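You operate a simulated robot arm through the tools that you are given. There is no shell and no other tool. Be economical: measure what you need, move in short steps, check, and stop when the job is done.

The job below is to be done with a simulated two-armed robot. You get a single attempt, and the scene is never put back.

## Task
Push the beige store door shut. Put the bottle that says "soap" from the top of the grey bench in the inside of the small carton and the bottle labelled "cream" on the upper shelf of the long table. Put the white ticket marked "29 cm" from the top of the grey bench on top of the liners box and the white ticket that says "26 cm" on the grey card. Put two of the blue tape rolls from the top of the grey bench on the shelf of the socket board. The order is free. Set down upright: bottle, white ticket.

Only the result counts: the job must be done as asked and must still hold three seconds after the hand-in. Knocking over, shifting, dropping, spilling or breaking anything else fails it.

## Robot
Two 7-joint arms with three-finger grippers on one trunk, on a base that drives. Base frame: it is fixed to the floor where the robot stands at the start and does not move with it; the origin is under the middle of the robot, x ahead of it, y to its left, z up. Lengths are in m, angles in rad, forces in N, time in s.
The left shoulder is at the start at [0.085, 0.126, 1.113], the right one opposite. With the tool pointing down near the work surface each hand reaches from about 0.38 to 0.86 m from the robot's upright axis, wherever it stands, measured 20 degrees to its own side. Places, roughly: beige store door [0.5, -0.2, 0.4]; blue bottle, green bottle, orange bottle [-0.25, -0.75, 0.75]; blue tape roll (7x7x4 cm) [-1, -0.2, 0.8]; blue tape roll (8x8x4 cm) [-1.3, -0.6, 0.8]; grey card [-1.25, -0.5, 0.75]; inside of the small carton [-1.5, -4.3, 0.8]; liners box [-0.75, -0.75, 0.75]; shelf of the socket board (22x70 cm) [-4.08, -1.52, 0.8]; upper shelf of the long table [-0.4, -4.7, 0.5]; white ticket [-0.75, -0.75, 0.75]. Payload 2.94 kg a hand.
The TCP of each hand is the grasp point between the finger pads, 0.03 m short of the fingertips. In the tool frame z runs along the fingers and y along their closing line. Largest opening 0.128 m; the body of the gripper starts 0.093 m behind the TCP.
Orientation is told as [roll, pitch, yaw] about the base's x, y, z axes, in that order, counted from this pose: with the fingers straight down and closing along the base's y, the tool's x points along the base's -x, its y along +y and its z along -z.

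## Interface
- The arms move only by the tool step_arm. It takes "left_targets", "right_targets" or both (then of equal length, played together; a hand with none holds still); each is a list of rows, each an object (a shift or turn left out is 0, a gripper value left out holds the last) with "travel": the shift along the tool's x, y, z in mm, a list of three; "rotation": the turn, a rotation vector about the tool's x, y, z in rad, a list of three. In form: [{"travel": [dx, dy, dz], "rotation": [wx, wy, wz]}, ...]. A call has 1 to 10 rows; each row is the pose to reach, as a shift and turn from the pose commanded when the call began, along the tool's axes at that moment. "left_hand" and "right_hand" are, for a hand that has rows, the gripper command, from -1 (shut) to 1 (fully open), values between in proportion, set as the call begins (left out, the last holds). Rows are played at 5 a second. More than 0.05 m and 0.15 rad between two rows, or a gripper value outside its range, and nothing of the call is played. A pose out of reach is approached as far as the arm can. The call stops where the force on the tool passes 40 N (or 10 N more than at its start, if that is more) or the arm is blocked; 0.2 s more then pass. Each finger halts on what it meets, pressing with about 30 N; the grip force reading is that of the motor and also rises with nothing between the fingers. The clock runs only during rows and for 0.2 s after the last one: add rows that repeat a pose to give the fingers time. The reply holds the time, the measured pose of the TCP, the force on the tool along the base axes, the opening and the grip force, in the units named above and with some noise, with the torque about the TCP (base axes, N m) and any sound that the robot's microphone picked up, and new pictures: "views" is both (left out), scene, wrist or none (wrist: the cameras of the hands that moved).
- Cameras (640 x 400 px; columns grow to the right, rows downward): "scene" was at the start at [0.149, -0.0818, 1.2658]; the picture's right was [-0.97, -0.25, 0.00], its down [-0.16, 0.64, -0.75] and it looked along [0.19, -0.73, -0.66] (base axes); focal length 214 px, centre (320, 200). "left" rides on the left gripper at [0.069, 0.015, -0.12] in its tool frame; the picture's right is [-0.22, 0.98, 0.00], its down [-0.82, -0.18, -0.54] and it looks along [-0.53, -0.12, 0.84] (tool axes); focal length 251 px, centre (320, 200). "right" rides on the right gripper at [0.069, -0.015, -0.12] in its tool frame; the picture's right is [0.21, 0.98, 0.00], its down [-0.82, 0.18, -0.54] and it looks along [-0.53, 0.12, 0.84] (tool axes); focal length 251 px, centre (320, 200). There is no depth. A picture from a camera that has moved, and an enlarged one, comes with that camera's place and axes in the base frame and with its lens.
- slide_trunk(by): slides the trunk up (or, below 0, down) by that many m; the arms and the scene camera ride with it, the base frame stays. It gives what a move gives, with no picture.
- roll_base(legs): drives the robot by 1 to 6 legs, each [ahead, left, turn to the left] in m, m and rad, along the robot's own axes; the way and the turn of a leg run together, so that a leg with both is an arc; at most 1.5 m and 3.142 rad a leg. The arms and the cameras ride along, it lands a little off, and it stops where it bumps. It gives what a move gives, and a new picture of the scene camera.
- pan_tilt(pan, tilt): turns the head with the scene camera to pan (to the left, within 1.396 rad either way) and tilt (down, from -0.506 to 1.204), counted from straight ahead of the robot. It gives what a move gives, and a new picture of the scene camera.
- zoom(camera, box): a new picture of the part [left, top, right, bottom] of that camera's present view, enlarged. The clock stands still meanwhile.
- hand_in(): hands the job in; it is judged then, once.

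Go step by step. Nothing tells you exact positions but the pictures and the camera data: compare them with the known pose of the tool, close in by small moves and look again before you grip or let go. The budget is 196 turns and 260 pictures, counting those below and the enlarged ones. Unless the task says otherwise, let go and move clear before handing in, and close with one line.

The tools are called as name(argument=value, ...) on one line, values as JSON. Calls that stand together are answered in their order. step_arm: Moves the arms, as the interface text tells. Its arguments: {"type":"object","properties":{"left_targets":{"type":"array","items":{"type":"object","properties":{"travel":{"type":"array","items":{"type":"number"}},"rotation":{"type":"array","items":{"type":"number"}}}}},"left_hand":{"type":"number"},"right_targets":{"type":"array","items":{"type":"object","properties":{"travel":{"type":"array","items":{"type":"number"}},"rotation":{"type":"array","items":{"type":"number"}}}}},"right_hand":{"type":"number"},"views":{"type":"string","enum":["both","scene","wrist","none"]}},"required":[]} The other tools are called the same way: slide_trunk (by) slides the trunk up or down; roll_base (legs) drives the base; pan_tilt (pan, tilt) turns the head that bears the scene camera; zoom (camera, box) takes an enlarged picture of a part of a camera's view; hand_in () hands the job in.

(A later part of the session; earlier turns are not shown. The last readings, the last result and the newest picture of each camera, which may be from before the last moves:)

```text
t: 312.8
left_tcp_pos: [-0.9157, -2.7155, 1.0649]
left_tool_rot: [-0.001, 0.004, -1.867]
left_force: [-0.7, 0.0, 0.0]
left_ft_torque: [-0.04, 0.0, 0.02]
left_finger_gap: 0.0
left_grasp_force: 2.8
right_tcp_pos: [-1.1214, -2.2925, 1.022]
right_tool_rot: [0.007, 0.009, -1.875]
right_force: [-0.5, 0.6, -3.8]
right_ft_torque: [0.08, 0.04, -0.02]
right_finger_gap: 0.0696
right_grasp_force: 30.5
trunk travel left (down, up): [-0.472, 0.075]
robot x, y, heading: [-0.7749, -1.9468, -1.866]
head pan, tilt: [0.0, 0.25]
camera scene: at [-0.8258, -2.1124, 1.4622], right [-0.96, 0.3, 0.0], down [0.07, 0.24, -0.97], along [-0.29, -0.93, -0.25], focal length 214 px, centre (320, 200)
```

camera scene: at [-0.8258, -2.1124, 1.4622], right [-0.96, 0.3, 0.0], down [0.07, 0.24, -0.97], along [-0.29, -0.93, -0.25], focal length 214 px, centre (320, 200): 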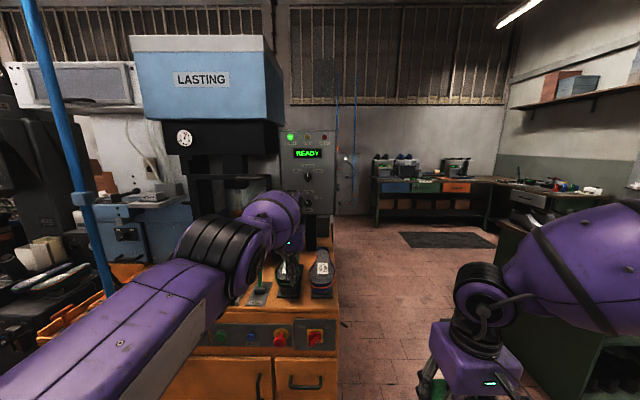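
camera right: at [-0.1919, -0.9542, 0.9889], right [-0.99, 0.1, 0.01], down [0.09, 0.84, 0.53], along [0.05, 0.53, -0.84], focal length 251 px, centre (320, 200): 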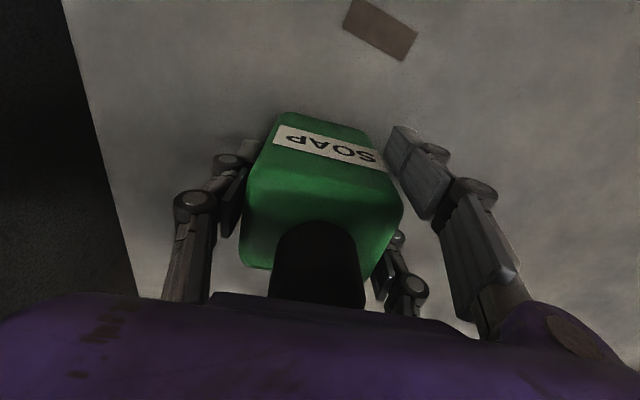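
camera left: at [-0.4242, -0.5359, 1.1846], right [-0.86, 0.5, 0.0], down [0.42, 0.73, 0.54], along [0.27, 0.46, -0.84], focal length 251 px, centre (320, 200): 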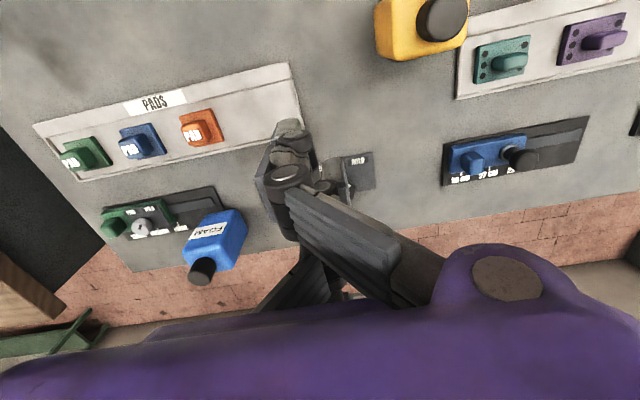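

The lasting machine is right ahead-left; the passage lies between it and the cabinet. Slide right then drive through and look.

roll_base(legs=[[-0.05, -0.7, 0], [1.0, 0, -0.02]])

pan_tilt(pan=0.5, tilt=0.45)

```text
t: 324.1
left_tcp_pos: [-1.8853, -3.4162, 1.0636]
left_tool_rot: [0.001, 0.001, -1.886]
left_force: [0.5, -0.3, 1.0]
left_ft_torque: [0.03, -0.01, 0.01]
left_finger_gap: 0.0
left_grasp_force: 3.6
right_tcp_pos: [-2.0845, -2.9882, 1.021]
right_tool_rot: [0.007, 0.007, -1.895]
right_force: [0.0, 0.3, -4.6]
right_ft_torque: [0.0, -0.03, 0.02]
right_finger_gap: 0.0695
right_grasp_force: 29.9
trunk travel left (down, up): [-0.472, 0.075]
robot x, y, heading: [-1.7292, -2.6507, -1.894]
head pan, tilt: [0.0, 0.25]
camera scene: at [-1.7844, -2.8152, 1.4623], right [-0.95, 0.32, 0.0], down [0.08, 0.23, -0.97], along [-0.31, -0.92, -0.25], focal length 214 px, centre (320, 200)
```

scene: 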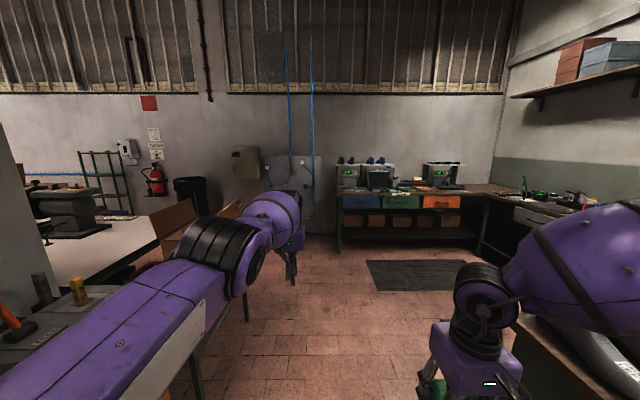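

```text
t: 325.1
left_tcp_pos: [-1.8863, -3.4158, 1.0639]
left_tool_rot: [0.001, 0.005, -1.888]
left_force: [0.6, 0.5, 0.1]
left_ft_torque: [0.0, 0.0, 0.0]
left_finger_gap: 0.0001
left_grasp_force: 3.2
right_tcp_pos: [-2.0842, -2.9883, 1.0208]
right_tool_rot: [0.007, 0.011, -1.895]
right_force: [-0.2, 0.6, -4.7]
right_ft_torque: [0.0, -0.03, 0.0]
right_finger_gap: 0.0698
right_grasp_force: 30.5
trunk travel left (down, up): [-0.472, 0.075]
robot x, y, heading: [-1.7319, -2.6508, -1.895]
head pan, tilt: [0.499, 0.45]
camera scene: at [-1.7388, -2.8171, 1.4436], right [-0.98, -0.18, 0.0], down [-0.08, 0.43, -0.9], along [0.16, -0.89, -0.43], focal length 214 px, centre (320, 200)
```

scene: 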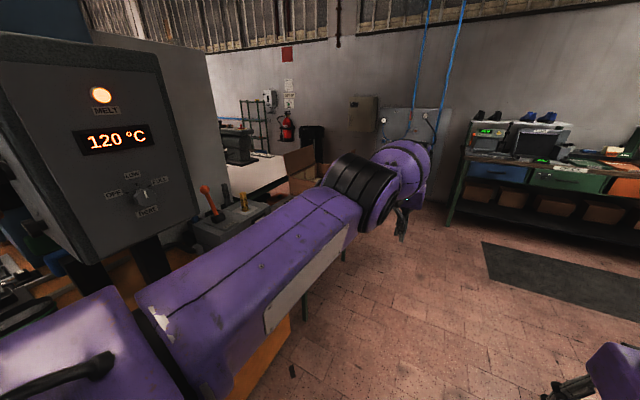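

Floor ahead is clear; the white long table with cartons is beyond the machine. First try retracting the stretched left arm with a long pull-back.

step_arm(left_targets=[{"travel": [30, 30, 20]}, {"travel": [60, 60, 40]}, {"travel": [95, 90, 60]}, {"travel": [130, 110, 70]}, {"travel": [170, 120, 70]}, {"travel": [210, 120, 70]}, {"travel": [250, 120, 70]}, {"travel": [290, 120, 70]}, {"travel": [330, 120, 70]}, {"travel": [360, 120, 70]}], views="scene")

```text
refused: row 3 steps farther than a row can; nothing moved
```

step_arm(left_targets=[{"travel": [28, 25, 20]}, {"travel": [56, 50, 40]}, {"travel": [85, 75, 60]}, {"travel": [120, 95, 70]}, {"travel": [160, 110, 70]}, {"travel": [200, 110, 70]}, {"travel": [245, 110, 70]}, {"travel": [290, 110, 70]}, {"travel": [330, 110, 70]}, {"travel": [360, 110, 70]}], views="scene")

```text
t: 327.2
left_tcp_pos: [-1.7982, -3.4521, 0.9857]
left_tool_rot: [-0.002, 0.006, -1.886]
left_force: [0.2, -0.3, -0.8]
left_ft_torque: [0.01, 0.0, 0.0]
left_finger_gap: 0.0
left_grasp_force: 3.1
left hand out of reach, approached as far as the arm can: row 1, 2, 3, 4, 5, 6, 7, 8, 9, 10
right_tcp_pos: [-2.0841, -2.9894, 1.0218]
right_tool_rot: [0.005, 0.008, -1.894]
right_force: [-0.2, 1.1, -4.1]
right_ft_torque: [0.05, 0.01, -0.01]
right_finger_gap: 0.0694
right_grasp_force: 30.2
trunk travel left (down, up): [-0.472, 0.075]
robot x, y, heading: [-1.7313, -2.6528, -1.889]
head pan, tilt: [0.499, 0.45]
camera scene: at [-1.7387, -2.8172, 1.4436], right [-0.98, -0.18, 0.0], down [-0.08, 0.43, -0.9], along [0.16, -0.89, -0.44], focal length 214 px, centre (320, 200)
```

scene: 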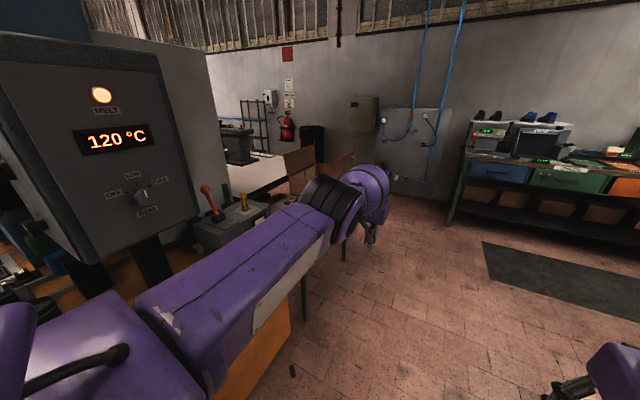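

The left elbow is locked straight. A large sideways sweep inward should force it to bend; trying that in this open space.

step_arm(left_targets=[{"travel": [0, -45, 0]}, {"travel": [0, -90, 0]}, {"travel": [0, -135, 0]}, {"travel": [0, -180, 0]}, {"travel": [0, -225, 0]}, {"travel": [0, -270, 0]}, {"travel": [20, -300, 0]}, {"travel": [60, -300, 0]}, {"travel": [100, -300, 0]}, {"travel": [140, -300, 0]}], views="scene")

```text
t: 329.4
left_tcp_pos: [-2.0228, -3.2269, 0.9884]
left_tool_rot: [0.0, 0.006, -1.884]
left_force: [0.5, 0.7, 0.7]
left_ft_torque: [-0.03, 0.07, 0.0]
left_finger_gap: 0.0
left_grasp_force: 3.3
left hand out of reach, approached as far as the arm can: row 2, 3, 4, 5, 6, 7
right_tcp_pos: [-2.0821, -2.9896, 1.0219]
right_tool_rot: [0.006, 0.009, -1.894]
right_force: [0.1, 1.0, -4.1]
right_ft_torque: [0.06, 0.03, -0.01]
right_finger_gap: 0.0691
right_grasp_force: 30.4
trunk travel left (down, up): [-0.472, 0.075]
robot x, y, heading: [-1.7241, -2.6537, -1.893]
head pan, tilt: [0.499, 0.45]
camera scene: at [-1.736, -2.8173, 1.4436], right [-0.98, -0.18, 0.0], down [-0.08, 0.43, -0.9], along [0.16, -0.89, -0.44], focal length 214 px, centre (320, 200)
```

scene: 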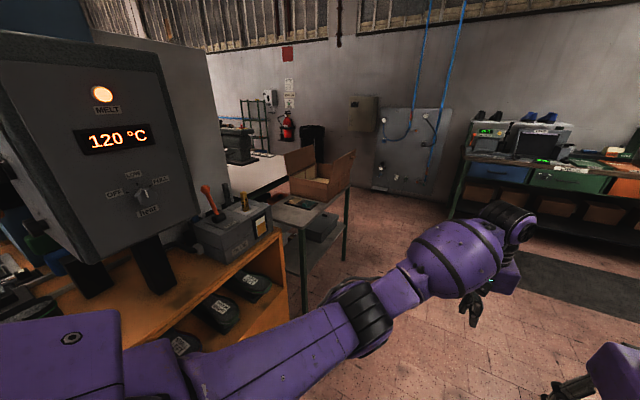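

The elbow bends again. Bring the left hand to a comfortable folded pose.

step_arm(left_hand=1, left_targets=[{"travel": [20, 35, 0]}, {"travel": [45, 70, 0]}, {"travel": [75, 105, 0]}, {"travel": [105, 140, 0]}, {"travel": [130, 175, 0]}, {"travel": [140, 210, 0]}, {"travel": [140, 230, 0]}], views="none")

pan_tilt(pan=0.5, tilt=0.55)

zoom(camera="scene", box=[200, 60, 420, 220])

```text
t: 331.1
left_tcp_pos: [-1.7655, -3.1648, 0.9884]
left_tool_rot: [0.0, 0.002, -1.887]
left_force: [-0.5, -0.1, -0.2]
left_ft_torque: [-0.04, 0.01, -0.01]
left_finger_gap: 0.1279
left_grasp_force: 0.0
right_tcp_pos: [-2.0837, -2.9897, 1.0217]
right_tool_rot: [0.007, 0.008, -1.897]
right_force: [1.3, -0.1, -3.7]
right_ft_torque: [0.03, -0.01, 0.0]
right_finger_gap: 0.0696
right_grasp_force: 30.3
trunk travel left (down, up): [-0.472, 0.075]
robot x, y, heading: [-1.7284, -2.6495, -1.89]
head pan, tilt: [0.499, 0.45]
```

```text
t: 331.7
left_tcp_pos: [-1.7647, -3.1649, 0.9877]
left_tool_rot: [0.0, 0.003, -1.887]
left_force: [-0.7, -0.3, 0.1]
left_ft_torque: [-0.03, 0.02, -0.01]
left_finger_gap: 0.128
left_grasp_force: 0.1
right_tcp_pos: [-2.0843, -2.9882, 1.021]
right_tool_rot: [0.008, 0.012, -1.895]
right_force: [0.9, -1.1, -3.6]
right_ft_torque: [0.03, -0.01, 0.0]
right_finger_gap: 0.0698
right_grasp_force: 29.8
trunk travel left (down, up): [-0.472, 0.075]
robot x, y, heading: [-1.7307, -2.653, -1.893]
head pan, tilt: [0.499, 0.55]
camera scene: at [-1.7392, -2.8151, 1.4346], right [-0.98, -0.18, 0.0], down [-0.09, 0.51, -0.85], along [0.15, -0.84, -0.52], focal length 214 px, centre (320, 200)
```

scene: 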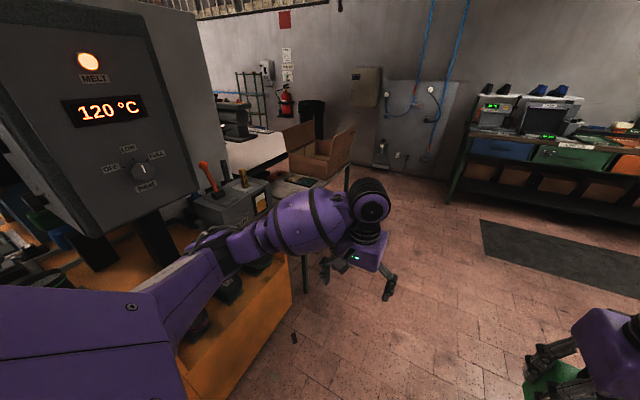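

```text
2.50 times, centred on (310, 140) of scene
camera zoom: at [-1.7392, -2.8151, 1.4346], right [-0.98, -0.18, 0.0], down [-0.09, 0.51, -0.85], along [0.15, -0.84, -0.52], focal length 536 px, centre (345, 350)
```

zoom: 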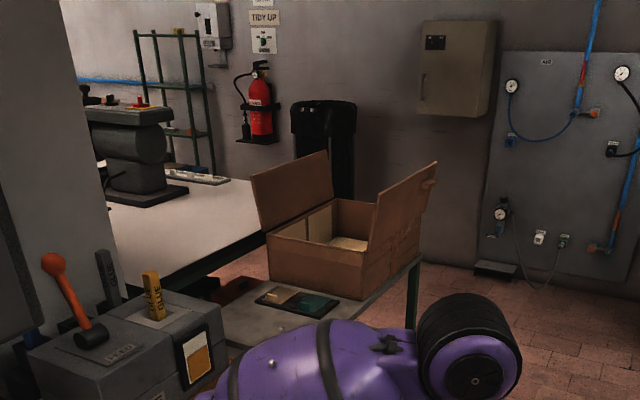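

The open carton stands on the near end of the table, around (-1.5, -4.3). I'll raise the left hand, drive ahead beside it and turn left to face it.

step_arm(left_targets=[{"travel": [10, 0, -40]}, {"travel": [20, 0, -80]}, {"travel": [40, 0, -110]}, {"travel": [60, 0, -110]}], views="none")

roll_base(legs=[[1.2, -0.28, 0], [0, 0, 1.57]])

pan_tilt(pan=0, tilt=0.6)

```text
t: 332.7
left_tcp_pos: [-1.7441, -3.108, 1.0974]
left_tool_rot: [0.0, 0.003, -1.887]
left_force: [1.5, 0.2, 0.1]
left_ft_torque: [-0.04, 0.01, -0.03]
left_finger_gap: 0.1278
left_grasp_force: 0.0
right_tcp_pos: [-2.0836, -2.9878, 1.0217]
right_tool_rot: [0.007, 0.008, -1.896]
right_force: [-0.1, 0.2, -4.2]
right_ft_torque: [-0.01, 0.02, -0.02]
right_finger_gap: 0.0697
right_grasp_force: 30.1
trunk travel left (down, up): [-0.472, 0.075]
robot x, y, heading: [-1.7319, -2.6529, -1.889]
head pan, tilt: [0.499, 0.55]
```

```text
t: 342.7
left_tcp_pos: [-1.9031, -3.6942, 1.0966]
left_tool_rot: [0.0, 0.004, -0.31]
left_force: [0.1, 0.3, 0.2]
left_ft_torque: [-0.02, 0.03, 0.0]
left_finger_gap: 0.128
left_grasp_force: 0.1
right_tcp_pos: [-2.0235, -4.032, 1.0208]
right_tool_rot: [0.007, 0.01, -0.321]
right_force: [-0.3, 0.1, -4.5]
right_ft_torque: [-0.02, 0.05, -0.01]
right_finger_gap: 0.0697
right_grasp_force: 30.0
trunk travel left (down, up): [-0.472, 0.075]
robot x, y, heading: [-2.3577, -3.6792, -0.316]
head pan, tilt: [0.499, 0.55]
camera scene: at [-2.1989, -3.6876, 1.4345], right [0.18, -0.98, 0.0], down [-0.51, -0.09, -0.85], along [0.84, 0.15, -0.52], focal length 214 px, centre (320, 200)
```

scene: 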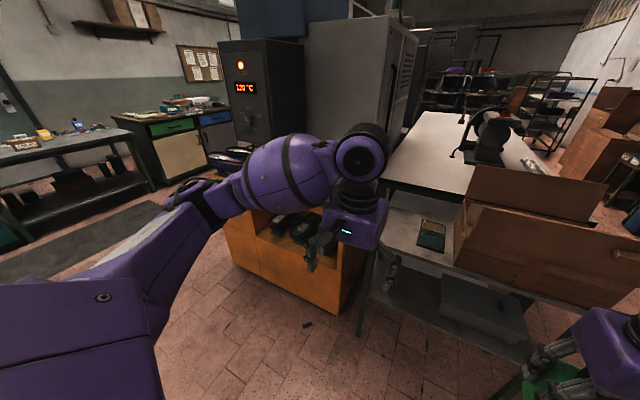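

```text
t: 343.6
left_tcp_pos: [-1.903, -3.6933, 1.0969]
left_tool_rot: [0.0, 0.004, -0.313]
left_force: [0.6, 0.0, -0.6]
left_ft_torque: [-0.01, 0.02, 0.0]
left_finger_gap: 0.1281
left_grasp_force: 0.0
right_tcp_pos: [-2.0226, -4.0327, 1.0205]
right_tool_rot: [0.008, 0.01, -0.319]
right_force: [-0.5, -0.2, -4.4]
right_ft_torque: [-0.02, 0.01, 0.0]
right_finger_gap: 0.0696
right_grasp_force: 29.7
trunk travel left (down, up): [-0.472, 0.075]
robot x, y, heading: [-2.3585, -3.6791, -0.317]
head pan, tilt: [0.0, 0.6]
camera scene: at [-2.2032, -3.7313, 1.43], right [-0.31, -0.95, 0.0], down [-0.54, 0.18, -0.83], along [0.78, -0.26, -0.56], focal length 214 px, centre (320, 200)
```

scene: 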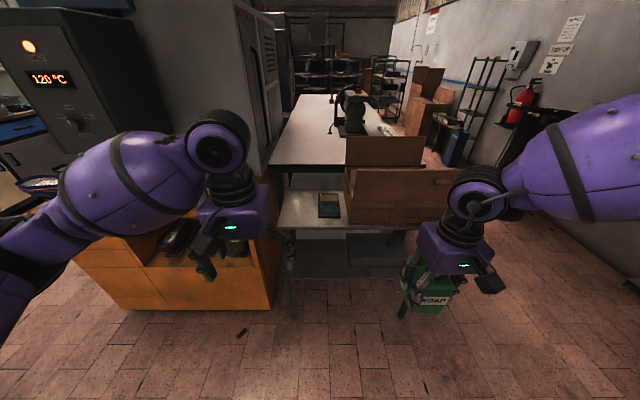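

Now facing the carton; the soap hand needs to go forward and right. Approach partway and look down.

roll_base(legs=[[0.32, -0.08, 0]])

pan_tilt(pan=-0.25, tilt=0.75)

zoom(camera="right", box=[0, 0, 640, 400])

```text
t: 345.8
left_tcp_pos: [-1.6218, -3.8589, 1.0967]
left_tool_rot: [0.0, 0.002, -0.298]
left_force: [-0.3, -0.3, 0.2]
left_ft_torque: [0.02, -0.01, 0.01]
left_finger_gap: 0.1281
left_grasp_force: 0.1
right_tcp_pos: [-1.7359, -4.1998, 1.0209]
right_tool_rot: [0.007, 0.01, -0.308]
right_force: [-0.4, 0.3, -3.4]
right_ft_torque: [0.02, 0.01, 0.02]
right_finger_gap: 0.0695
right_grasp_force: 30.0
trunk travel left (down, up): [-0.472, 0.075]
robot x, y, heading: [-2.0772, -3.8519, -0.305]
head pan, tilt: [0.0, 0.6]
camera scene: at [-1.921, -3.9015, 1.4301], right [-0.3, -0.95, 0.0], down [-0.54, 0.17, -0.83], along [0.79, -0.25, -0.56], focal length 214 px, centre (320, 200)
```

scene: 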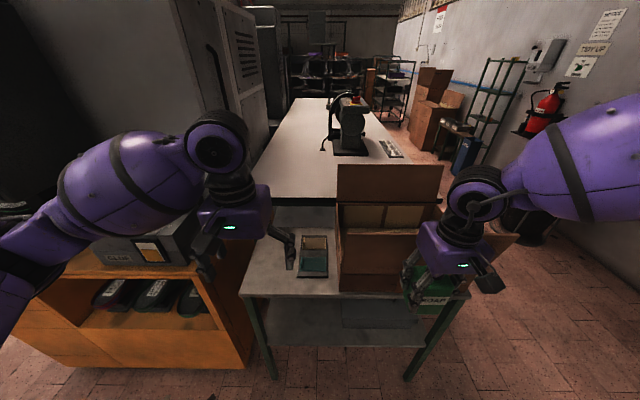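

```text
t: 346.6
left_tcp_pos: [-1.6228, -3.859, 1.0956]
left_tool_rot: [0.0, 0.003, -0.3]
left_force: [0.3, 0.2, -0.8]
left_ft_torque: [0.0, 0.01, -0.01]
left_finger_gap: 0.1277
left_grasp_force: 0.0
right_tcp_pos: [-1.7363, -4.1992, 1.0213]
right_tool_rot: [0.007, 0.01, -0.307]
right_force: [0.2, 0.3, -3.0]
right_ft_torque: [-0.04, 0.05, 0.01]
right_finger_gap: 0.0694
right_grasp_force: 29.7
trunk travel left (down, up): [-0.472, 0.075]
robot x, y, heading: [-2.0789, -3.8486, -0.308]
head pan, tilt: [-0.25, 0.75]
camera scene: at [-1.9343, -3.9188, 1.4172], right [-0.52, -0.85, 0.0], down [-0.58, 0.36, -0.73], along [0.62, -0.38, -0.68], focal length 214 px, centre (320, 200)
```

scene: 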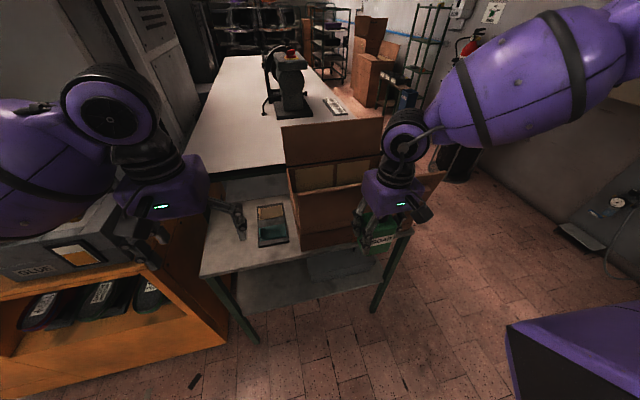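

```text
1.00 times, centred on (320, 200) of right (not enlarged: the box is as wide or as high as the picture)
camera zoom: at [-1.8052, -4.1939, 1.1421], right [0.09, 1.0, 0.01], down [0.84, -0.08, 0.53], along [0.53, -0.04, -0.85], focal length 251 px, centre (320, 200)
```

zoom: 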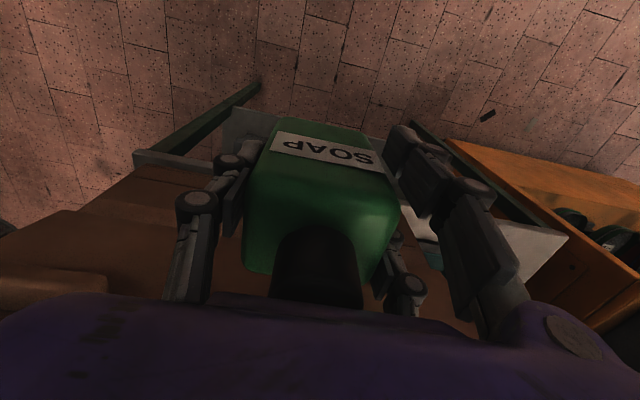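

Zoom in on the carton for its geometry.

zoom(camera="scene", box=[230, 100, 450, 270])

```text
2.35 times, centred on (340, 185) of scene
camera zoom: at [-1.9343, -3.9188, 1.4172], right [-0.52, -0.85, 0.0], down [-0.58, 0.36, -0.73], along [0.62, -0.38, -0.68], focal length 505 px, centre (273, 235)
```

zoom: 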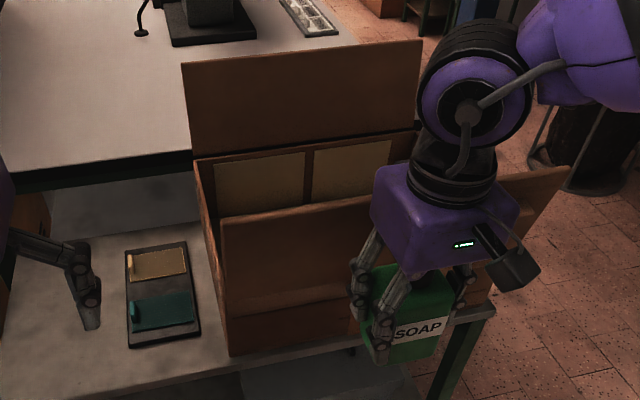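

The carton has a tall near flap (to about z 1.05) and a divider inside. I'll raise the soap above the flaps first.

slide_trunk(by=0.07)

step_arm(right_targets=[{"travel": [0, 0, -30]}, {"travel": [0, 0, -60]}, {"travel": [0, 0, -80]}], views="none")

```text
t: 347.6
left_tcp_pos: [-1.6223, -3.86, 1.1657]
left_tool_rot: [0.002, 0.008, -0.299]
left_force: [0.4, -0.3, -0.2]
left_ft_torque: [0.02, -0.01, 0.0]
left_finger_gap: 0.128
left_grasp_force: 0.0
right_tcp_pos: [-1.7362, -4.2002, 1.0886]
right_tool_rot: [0.007, 0.01, -0.307]
right_force: [0.1, 0.3, -5.2]
right_ft_torque: [0.0, 0.04, -0.01]
right_finger_gap: 0.0696
right_grasp_force: 30.2
trunk travel left (down, up): [-0.542, 0.005]
robot x, y, heading: [-2.0781, -3.8516, -0.307]
head pan, tilt: [-0.25, 0.75]
```

```text
t: 348.4
left_tcp_pos: [-1.6223, -3.8603, 1.1679]
left_tool_rot: [0.001, 0.003, -0.3]
left_force: [0.2, -0.2, 0.7]
left_ft_torque: [-0.03, -0.03, 0.01]
left_finger_gap: 0.1279
left_grasp_force: 0.0
right_tcp_pos: [-1.7348, -4.2004, 1.1727]
right_tool_rot: [0.005, 0.01, -0.31]
right_force: [1.1, -0.4, -4.2]
right_ft_torque: [0.02, 0.03, 0.01]
right_finger_gap: 0.0695
right_grasp_force: 29.7
trunk travel left (down, up): [-0.542, 0.005]
robot x, y, heading: [-2.078, -3.8552, -0.3]
head pan, tilt: [-0.25, 0.75]
```

Soap at 1.17. Drive ahead so it is above the carton.

roll_base(legs=[[0.26, 0.06, -0.02]])

zoom(camera="right", box=[0, 0, 640, 400])

```text
t: 350.4
left_tcp_pos: [-1.3536, -3.8949, 1.168]
left_tool_rot: [0.0, 0.003, -0.324]
left_force: [-0.1, 0.5, -0.5]
left_ft_torque: [0.0, 0.0, 0.01]
left_finger_gap: 0.1278
left_grasp_force: 0.0
right_tcp_pos: [-1.476, -4.2337, 1.1729]
right_tool_rot: [0.007, 0.009, -0.331]
right_force: [0.0, -0.8, -3.1]
right_ft_torque: [0.01, 0.04, -0.03]
right_finger_gap: 0.0696
right_grasp_force: 30.1
trunk travel left (down, up): [-0.542, 0.005]
robot x, y, heading: [-1.8122, -3.8768, -0.329]
head pan, tilt: [-0.25, 0.75]
camera scene: at [-1.7349, -3.9244, 1.4955], right [-0.55, -0.84, 0.0], down [-0.57, 0.37, -0.73], along [0.61, -0.4, -0.68], focal length 214 px, centre (320, 200)
```

scene: 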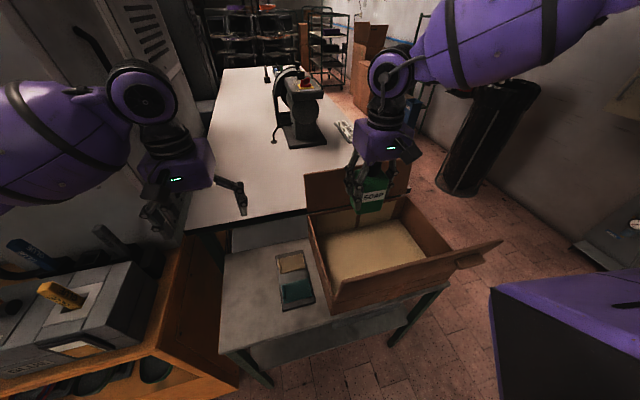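

```text
1.00 times, centred on (320, 200) of right (not enlarged: the box is as wide or as high as the picture)
camera zoom: at [-1.5443, -4.2255, 1.2937], right [0.11, 0.99, 0.01], down [0.84, -0.1, 0.53], along [0.53, -0.05, -0.84], focal length 251 px, centre (320, 200)
```

zoom: 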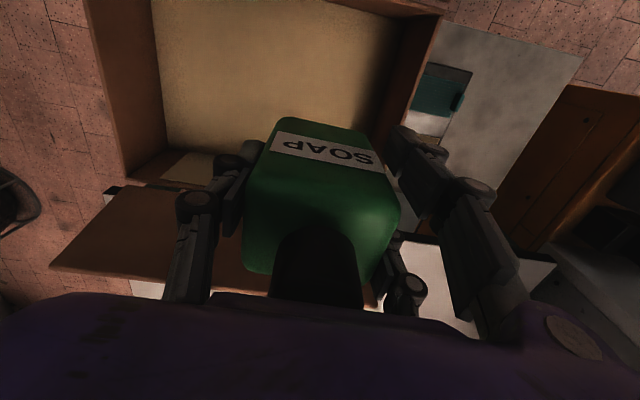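

The soap is directly above the carton's open interior (flat floor). Lower with the arm.

step_arm(right_targets=[{"travel": [0, 0, 40]}, {"travel": [0, 0, 80]}, {"travel": [0, 0, 120]}, {"travel": [0, 0, 160]}, {"travel": [0, 0, 200]}], views="both")

```text
t: 351.6
left_tcp_pos: [-1.3543, -3.8947, 1.1664]
left_tool_rot: [0.0, 0.002, -0.323]
left_force: [0.5, -1.0, -0.3]
left_ft_torque: [0.01, 0.0, -0.03]
left_finger_gap: 0.1278
left_grasp_force: 0.1
right_tcp_pos: [-1.5002, -4.2419, 0.9994]
right_tool_rot: [0.009, 0.008, -0.33]
right_force: [0.5, 0.0, -3.5]
right_ft_torque: [-0.03, 0.03, -0.03]
right_finger_gap: 0.0696
right_grasp_force: 30.1
right hand out of reach, approached as far as the arm can: row 4, 5
trunk travel left (down, up): [-0.542, 0.005]
robot x, y, heading: [-1.8096, -3.8755, -0.326]
head pan, tilt: [-0.25, 0.75]
camera scene: at [-1.7342, -3.9247, 1.4954], right [-0.55, -0.84, 0.0], down [-0.57, 0.37, -0.73], along [0.61, -0.4, -0.68], focal length 214 px, centre (320, 200)
camera right: at [-1.5695, -4.2343, 1.1202], right [0.11, 0.99, 0.01], down [0.84, -0.1, 0.54], along [0.53, -0.05, -0.84], focal length 251 px, centre (320, 200)
```

scene: 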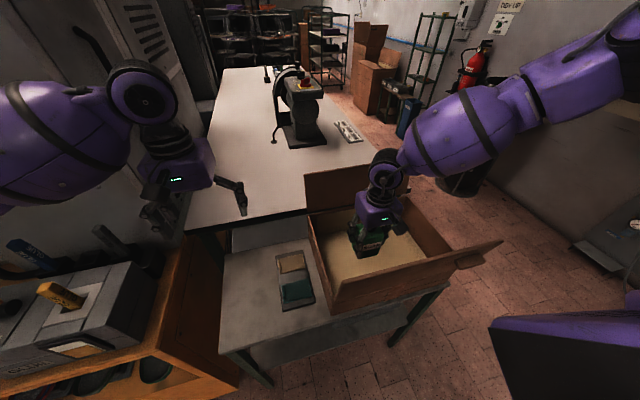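
right: 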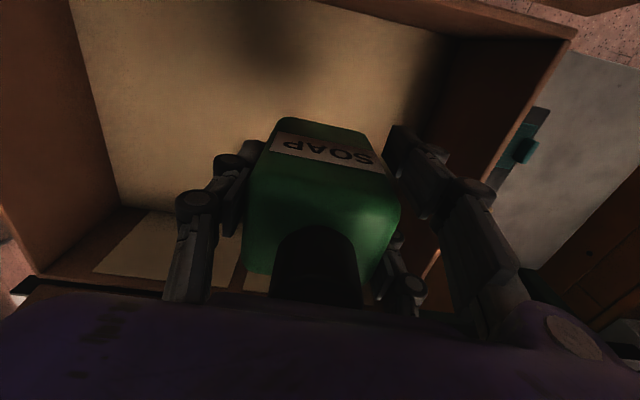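

Reset the command to a reachable pose, then lower with the trunk.

step_arm(right_targets=[{"travel": [20, -10, -32]}], views="none")

slide_trunk(by=-0.08)

```text
t: 352.0
left_tcp_pos: [-1.3559, -3.8953, 1.1686]
left_tool_rot: [0.002, -0.001, -0.322]
left_force: [-1.3, 0.6, -0.6]
left_ft_torque: [0.0, -0.07, -0.04]
left_finger_gap: 0.1281
left_grasp_force: 0.1
right_tcp_pos: [-1.5245, -4.2463, 1.0324]
right_tool_rot: [0.006, 0.006, -0.332]
right_force: [-0.7, -0.1, -3.4]
right_ft_torque: [-0.02, 0.01, 0.0]
right_finger_gap: 0.0697
right_grasp_force: 30.4
trunk travel left (down, up): [-0.542, 0.005]
robot x, y, heading: [-1.8061, -3.8759, -0.334]
head pan, tilt: [-0.25, 0.75]
```

```text
t: 353.1
left_tcp_pos: [-1.3543, -3.8958, 1.087]
left_tool_rot: [-0.001, 0.001, -0.324]
left_force: [-0.7, 0.0, 0.2]
left_ft_torque: [0.0, -0.01, -0.02]
left_finger_gap: 0.1279
left_grasp_force: 0.1
right_tcp_pos: [-1.5203, -4.2476, 0.9519]
right_tool_rot: [0.008, 0.008, -0.332]
right_force: [0.2, 0.0, -4.6]
right_ft_torque: [-0.02, -0.01, 0.01]
right_finger_gap: 0.0695
right_grasp_force: 30.1
trunk travel left (down, up): [-0.462, 0.085]
robot x, y, heading: [-1.806, -3.8771, -0.328]
head pan, tilt: [-0.25, 0.75]
```

slide_trunk(by=-0.06)

slide_trunk(by=-0.025)

zoom(camera="right", box=[0, 0, 640, 400])

```text
t: 354.1
left_tcp_pos: [-1.3532, -3.8947, 1.0278]
left_tool_rot: [-0.001, 0.004, -0.324]
left_force: [0.1, -0.1, 0.3]
left_ft_torque: [0.02, -0.01, 0.03]
left_finger_gap: 0.128
left_grasp_force: 0.1
right_tcp_pos: [-1.5209, -4.2474, 0.8905]
right_tool_rot: [0.006, 0.009, -0.331]
right_force: [0.0, -0.7, -4.1]
right_ft_torque: [0.03, 0.0, -0.03]
right_finger_gap: 0.0697
right_grasp_force: 30.1
trunk travel left (down, up): [-0.402, 0.145]
robot x, y, heading: [-1.8119, -3.8785, -0.329]
head pan, tilt: [-0.25, 0.75]
```

```text
t: 354.8
left_tcp_pos: [-1.3547, -3.8954, 1.0048]
left_tool_rot: [0.002, -0.004, -0.322]
left_force: [-0.2, 0.2, -0.3]
left_ft_torque: [-0.03, 0.06, -0.01]
left_finger_gap: 0.1278
left_grasp_force: 0.1
right_tcp_pos: [-1.5223, -4.2466, 0.8678]
right_tool_rot: [0.012, 0.004, -0.327]
right_force: [3.6, 2.7, 16.2]
right_ft_torque: [0.19, -0.59, 0.21]
right_finger_gap: 0.0697
right_grasp_force: 30.2
trunk travel left (down, up): [-0.377, 0.17]
robot x, y, heading: [-1.8137, -3.8752, -0.322]
head pan, tilt: [-0.25, 0.75]
```

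```text
1.00 times, centred on (320, 200) of right (not enlarged: the box is as wide or as high as the picture)
camera zoom: at [-1.5915, -4.2389, 0.9881], right [0.11, 0.99, 0.01], down [0.84, -0.1, 0.54], along [0.54, -0.05, -0.84], focal length 251 px, centre (320, 200)
```

zoom: 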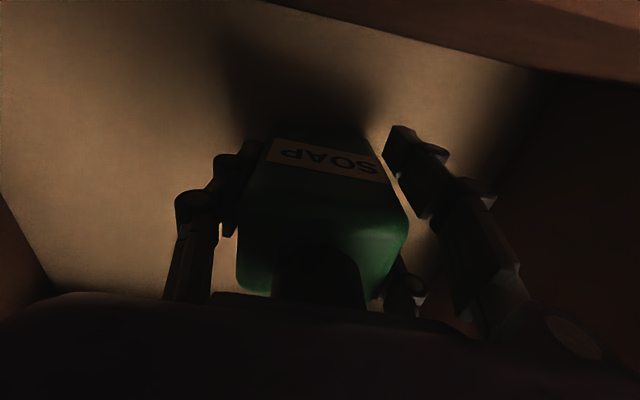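

Soap rests on the carton floor (16 N). Open and rise.

step_arm(right_hand=0.5, right_targets=[{}, {}, {}], views="none")

slide_trunk(by=0.16)

zoom(camera="right", box=[0, 0, 640, 400])

```text
t: 355.6
left_tcp_pos: [-1.3575, -3.8966, 1.0032]
left_tool_rot: [0.002, 0.0, -0.322]
left_force: [0.5, -0.1, -1.1]
left_ft_torque: [0.01, -0.02, 0.02]
left_finger_gap: 0.1281
left_grasp_force: 0.0
right_tcp_pos: [-1.5242, -4.249, 0.8664]
right_tool_rot: [0.008, 0.007, -0.333]
right_force: [0.8, -0.8, 1.9]
right_ft_torque: [-0.01, -0.01, -0.01]
right_finger_gap: 0.0961
right_grasp_force: 0.1
trunk travel left (down, up): [-0.377, 0.17]
robot x, y, heading: [-1.8131, -3.8742, -0.327]
head pan, tilt: [-0.25, 0.75]
```

```text
t: 357.5
left_tcp_pos: [-1.3536, -3.8952, 1.1607]
left_tool_rot: [0.001, 0.009, -0.326]
left_force: [0.5, 0.2, -0.5]
left_ft_torque: [-0.03, 0.0, 0.01]
left_finger_gap: 0.128
left_grasp_force: 0.1
right_tcp_pos: [-1.5213, -4.2472, 1.0246]
right_tool_rot: [0.007, 0.013, -0.332]
right_force: [0.9, 0.1, -0.7]
right_ft_torque: [-0.02, 0.02, -0.01]
right_finger_gap: 0.096
right_grasp_force: 0.1
trunk travel left (down, up): [-0.537, 0.01]
robot x, y, heading: [-1.8128, -3.8774, -0.329]
head pan, tilt: [-0.25, 0.75]
```

```text
1.00 times, centred on (320, 200) of right (not enlarged: the box is as wide or as high as the picture)
camera zoom: at [-1.5894, -4.2393, 1.1459], right [0.11, 0.99, 0.01], down [0.84, -0.1, 0.53], along [0.53, -0.05, -0.85], focal length 251 px, centre (320, 200)
```

zoom: 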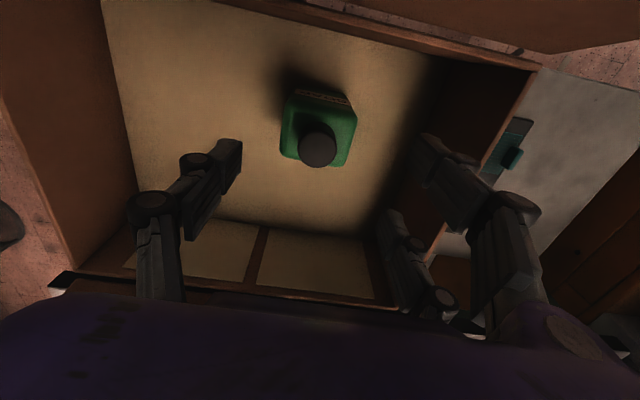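

Soap stands upright in the carton. Raise the hand clear, back out, and shift right to view the long table's shelves.

step_arm(right_hand=1, right_targets=[{"travel": [0, 0, -40]}, {"travel": [0, 0, -80]}, {"travel": [0, 0, -110]}], views="none")

roll_base(legs=[[-0.5, 0, 0], [0, -0.8, 0]])

pan_tilt(pan=0.15, tilt=0.35)

```text
t: 358.3
left_tcp_pos: [-1.3539, -3.8957, 1.162]
left_tool_rot: [0.0, 0.003, -0.323]
left_force: [0.1, -0.2, 0.2]
left_ft_torque: [-0.02, -0.03, 0.0]
left_finger_gap: 0.1281
left_grasp_force: 0.1
right_tcp_pos: [-1.5196, -4.2471, 1.1362]
right_tool_rot: [0.007, 0.01, -0.33]
right_force: [0.2, 0.7, 0.3]
right_ft_torque: [0.01, -0.02, 0.0]
right_finger_gap: 0.128
right_grasp_force: 0.0
trunk travel left (down, up): [-0.537, 0.01]
robot x, y, heading: [-1.8081, -3.8756, -0.334]
head pan, tilt: [-0.25, 0.75]
```

```text
t: 368.3
left_tcp_pos: [-2.0938, -4.4945, 1.1616]
left_tool_rot: [0.001, 0.003, -0.328]
left_force: [0.9, 0.5, 0.3]
left_ft_torque: [0.0, -0.01, 0.02]
left_finger_gap: 0.128
left_grasp_force: 0.0
right_tcp_pos: [-2.2611, -4.8456, 1.1359]
right_tool_rot: [0.007, 0.009, -0.337]
right_force: [-0.2, 0.1, 0.0]
right_ft_torque: [0.03, -0.04, 0.02]
right_finger_gap: 0.1282
right_grasp_force: 0.0
trunk travel left (down, up): [-0.537, 0.01]
robot x, y, heading: [-2.5516, -4.4719, -0.334]
head pan, tilt: [-0.25, 0.75]
camera scene: at [-2.467, -4.5234, 1.4908], right [-0.55, -0.84, 0.0], down [-0.57, 0.38, -0.73], along [0.61, -0.4, -0.68], focal length 214 px, centre (320, 200)
```

scene: 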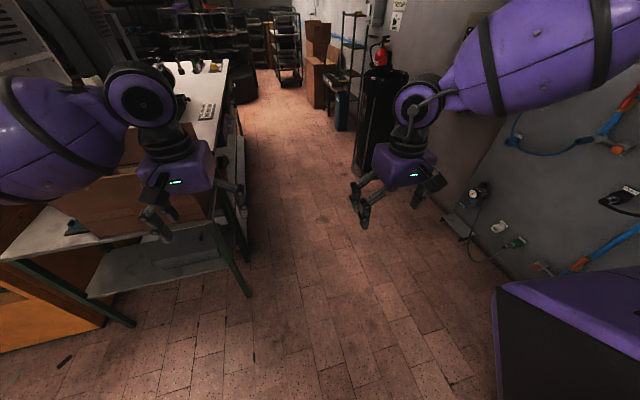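

```text
t: 369.1
left_tcp_pos: [-2.0934, -4.4947, 1.1613]
left_tool_rot: [0.0, 0.004, -0.329]
left_force: [0.4, 0.2, -0.3]
left_ft_torque: [0.01, 0.02, -0.01]
left_finger_gap: 0.1281
left_grasp_force: 0.0
right_tcp_pos: [-2.2614, -4.8453, 1.1356]
right_tool_rot: [0.007, 0.01, -0.336]
right_force: [0.0, 0.8, -0.2]
right_ft_torque: [-0.02, -0.01, 0.02]
right_finger_gap: 0.1278
right_grasp_force: 0.0
trunk travel left (down, up): [-0.537, 0.01]
robot x, y, heading: [-2.5537, -4.4727, -0.34]
head pan, tilt: [0.15, 0.351]
camera scene: at [-2.4448, -4.495, 1.5264], right [-0.18, -0.98, 0.0], down [-0.34, 0.06, -0.94], along [0.92, -0.17, -0.34], focal length 214 px, centre (320, 200)
```

scene: 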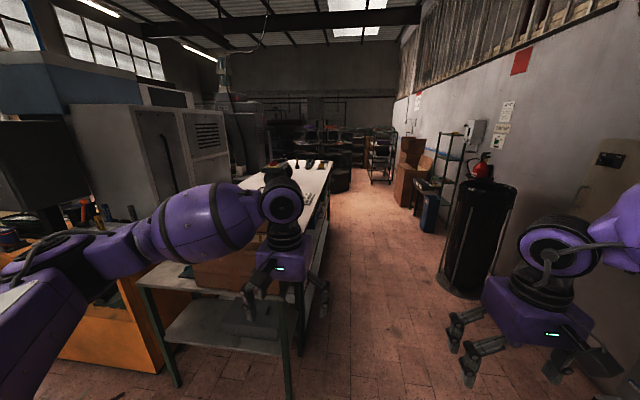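

The corridor along the table's right side is clear. I'll go in a bit and look at the shelves before fetching the cream.

roll_base(legs=[[1.1, -0.2, 0]])

pan_tilt(pan=0.85, tilt=0.6)

```text
t: 374.9
left_tcp_pos: [-1.1162, -5.0316, 1.1613]
left_tool_rot: [0.001, 0.003, -0.317]
left_force: [-0.9, -0.2, -0.4]
left_ft_torque: [-0.02, -0.01, -0.01]
left_finger_gap: 0.1281
left_grasp_force: 0.1
right_tcp_pos: [-1.2802, -5.3834, 1.1369]
right_tool_rot: [0.007, 0.008, -0.323]
right_force: [-0.5, 0.4, -0.1]
right_ft_torque: [-0.02, 0.02, 0.03]
right_finger_gap: 0.128
right_grasp_force: 0.0
trunk travel left (down, up): [-0.537, 0.01]
robot x, y, heading: [-1.5722, -5.0113, -0.319]
head pan, tilt: [0.15, 0.351]
camera scene: at [-1.4675, -5.0352, 1.5265], right [-0.17, -0.99, 0.0], down [-0.34, 0.06, -0.94], along [0.93, -0.16, -0.34], focal length 214 px, centre (320, 200)
```

scene: 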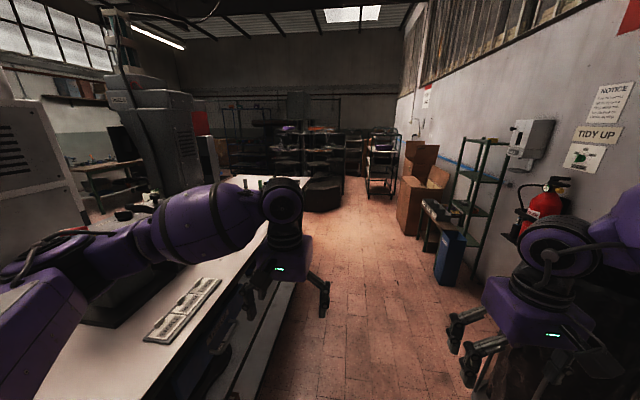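

```text
t: 375.9
left_tcp_pos: [-1.1163, -5.0294, 1.161]
left_tool_rot: [-0.001, 0.003, -0.317]
left_force: [0.2, -0.6, 0.4]
left_ft_torque: [0.03, 0.04, 0.04]
left_finger_gap: 0.1278
left_grasp_force: 0.1
right_tcp_pos: [-1.2793, -5.3842, 1.1361]
right_tool_rot: [0.009, 0.01, -0.324]
right_force: [0.5, -0.3, -0.1]
right_ft_torque: [0.01, 0.02, 0.05]
right_finger_gap: 0.1281
right_grasp_force: 0.2
trunk travel left (down, up): [-0.537, 0.01]
robot x, y, heading: [-1.5685, -5.0117, -0.317]
head pan, tilt: [0.85, 0.6]
camera scene: at [-1.4827, -4.975, 1.5037], right [0.5, -0.86, 0.0], down [-0.49, -0.28, -0.83], along [0.71, 0.42, -0.56], focal length 214 px, centre (320, 200)
```

scene: 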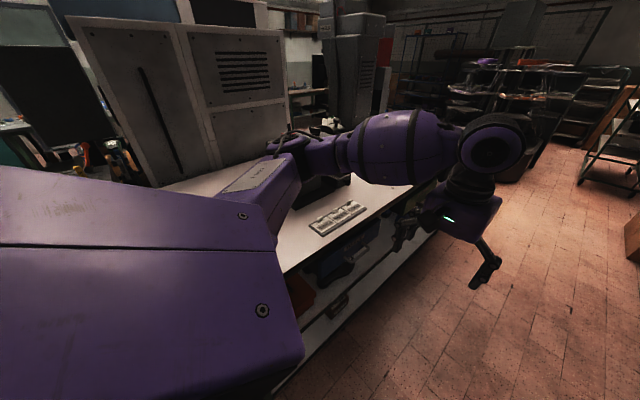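

Drive on alongside the table and turn to face its side.

roll_base(legs=[[0.75, -0.15, 0], [0, 0, 1.56]])

pan_tilt(pan=0, tilt=0.7)

```text
t: 383.9
left_tcp_pos: [-0.8831, -4.9372, 1.1613]
left_tool_rot: [0.0, 0.001, 1.248]
left_force: [-0.1, 0.9, 0.2]
left_ft_torque: [0.0, -0.03, 0.01]
left_finger_gap: 0.1279
left_grasp_force: 0.0
right_tcp_pos: [-0.5313, -5.1032, 1.1348]
right_tool_rot: [0.007, 0.01, 1.24]
right_force: [0.6, 0.1, 0.1]
right_ft_torque: [0.02, 0.0, -0.02]
right_finger_gap: 0.1281
right_grasp_force: 0.2
trunk travel left (down, up): [-0.537, 0.01]
robot x, y, heading: [-0.9017, -5.3924, 1.246]
head pan, tilt: [0.85, 0.6]
camera scene: at [-0.9414, -5.3031, 1.5037], right [0.87, 0.5, 0.0], down [0.28, -0.49, -0.83], along [-0.41, 0.71, -0.56], focal length 214 px, centre (320, 200)
```

scene: 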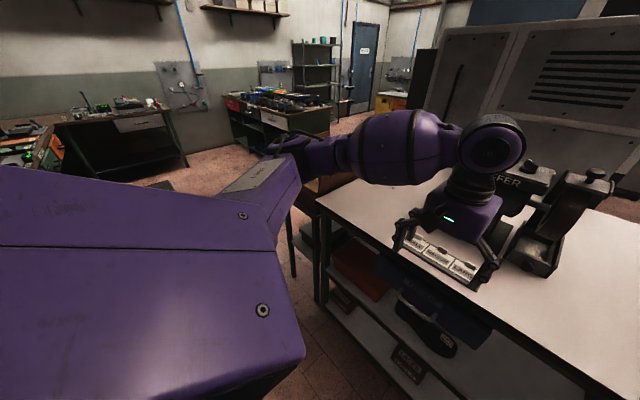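

```text
t: 385.1
left_tcp_pos: [-0.883, -4.9372, 1.1623]
left_tool_rot: [0.001, 0.004, 1.25]
left_force: [-0.4, 0.4, 0.7]
left_ft_torque: [-0.01, 0.0, -0.03]
left_finger_gap: 0.1278
left_grasp_force: 0.0
right_tcp_pos: [-0.5301, -5.1019, 1.136]
right_tool_rot: [0.006, 0.012, 1.239]
right_force: [-0.2, 0.1, -0.5]
right_ft_torque: [-0.01, 0.02, -0.01]
right_finger_gap: 0.1278
right_grasp_force: 0.0
trunk travel left (down, up): [-0.537, 0.01]
robot x, y, heading: [-0.9016, -5.3936, 1.245]
head pan, tilt: [0.0, 0.7]
camera scene: at [-0.8701, -5.299, 1.4951], right [0.95, -0.32, 0.0], down [-0.21, -0.61, -0.77], along [0.24, 0.72, -0.64], focal length 214 px, centre (320, 200)
```

scene: 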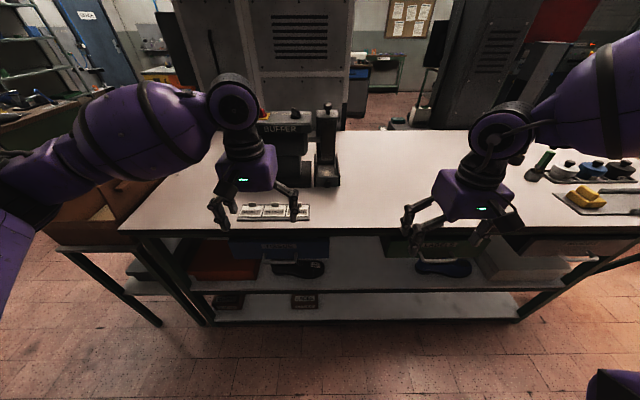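

zoom(camera="scene", box=[170, 210, 600, 340])

```text
1.49 times, centred on (385, 275) of scene
camera zoom: at [-0.8701, -5.299, 1.4951], right [0.95, -0.32, 0.0], down [-0.21, -0.61, -0.77], along [0.24, 0.72, -0.64], focal length 319 px, centre (223, 88)
```

zoom: 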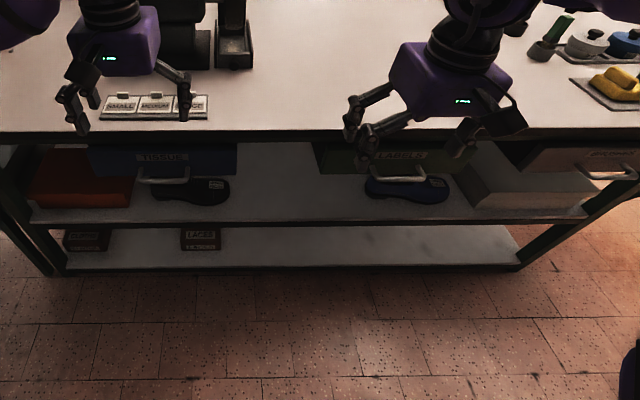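

The upper shelf has a free space between the two shoes, near u-centre; a hand tilted 45° will fit under the table top. Now drive back to the grey bench for the cream bottle.

roll_base(legs=[[-0.08, 0.9, 0], [0, 0.87, 0], [1.3, 0, 0], [1.3, 0, 0], [0.75, -0.4, 0]])

```text
t: 417.5
left_tcp_pos: [-1.2523, -1.3558, 1.1622]
left_tool_rot: [0.001, 0.003, 1.286]
left_force: [0.1, 0.1, 0.0]
left_ft_torque: [0.0, -0.02, 0.01]
left_finger_gap: 0.1282
left_grasp_force: 0.0
right_tcp_pos: [-0.8949, -1.5087, 1.1367]
right_tool_rot: [0.007, 0.007, 1.277]
right_force: [-0.7, 0.3, -0.4]
right_ft_torque: [-0.02, 0.02, -0.02]
right_finger_gap: 0.1279
right_grasp_force: 0.0
trunk travel left (down, up): [-0.537, 0.01]
robot x, y, heading: [-1.2551, -1.8108, 1.285]
head pan, tilt: [0.0, 0.7]
camera scene: at [-1.2262, -1.7172, 1.4951], right [0.96, -0.29, 0.0], down [-0.18, -0.62, -0.77], along [0.22, 0.73, -0.64], focal length 214 px, centre (320, 200)
```

scene: 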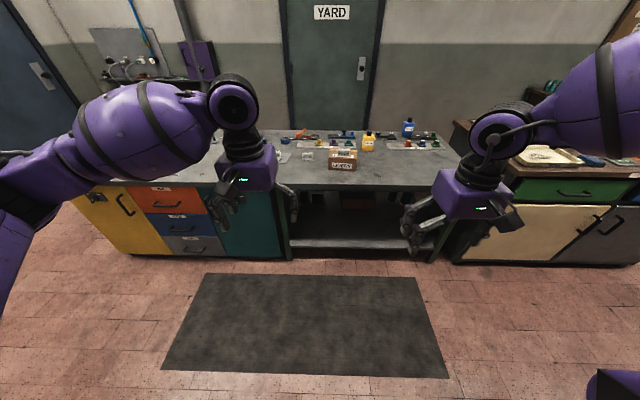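

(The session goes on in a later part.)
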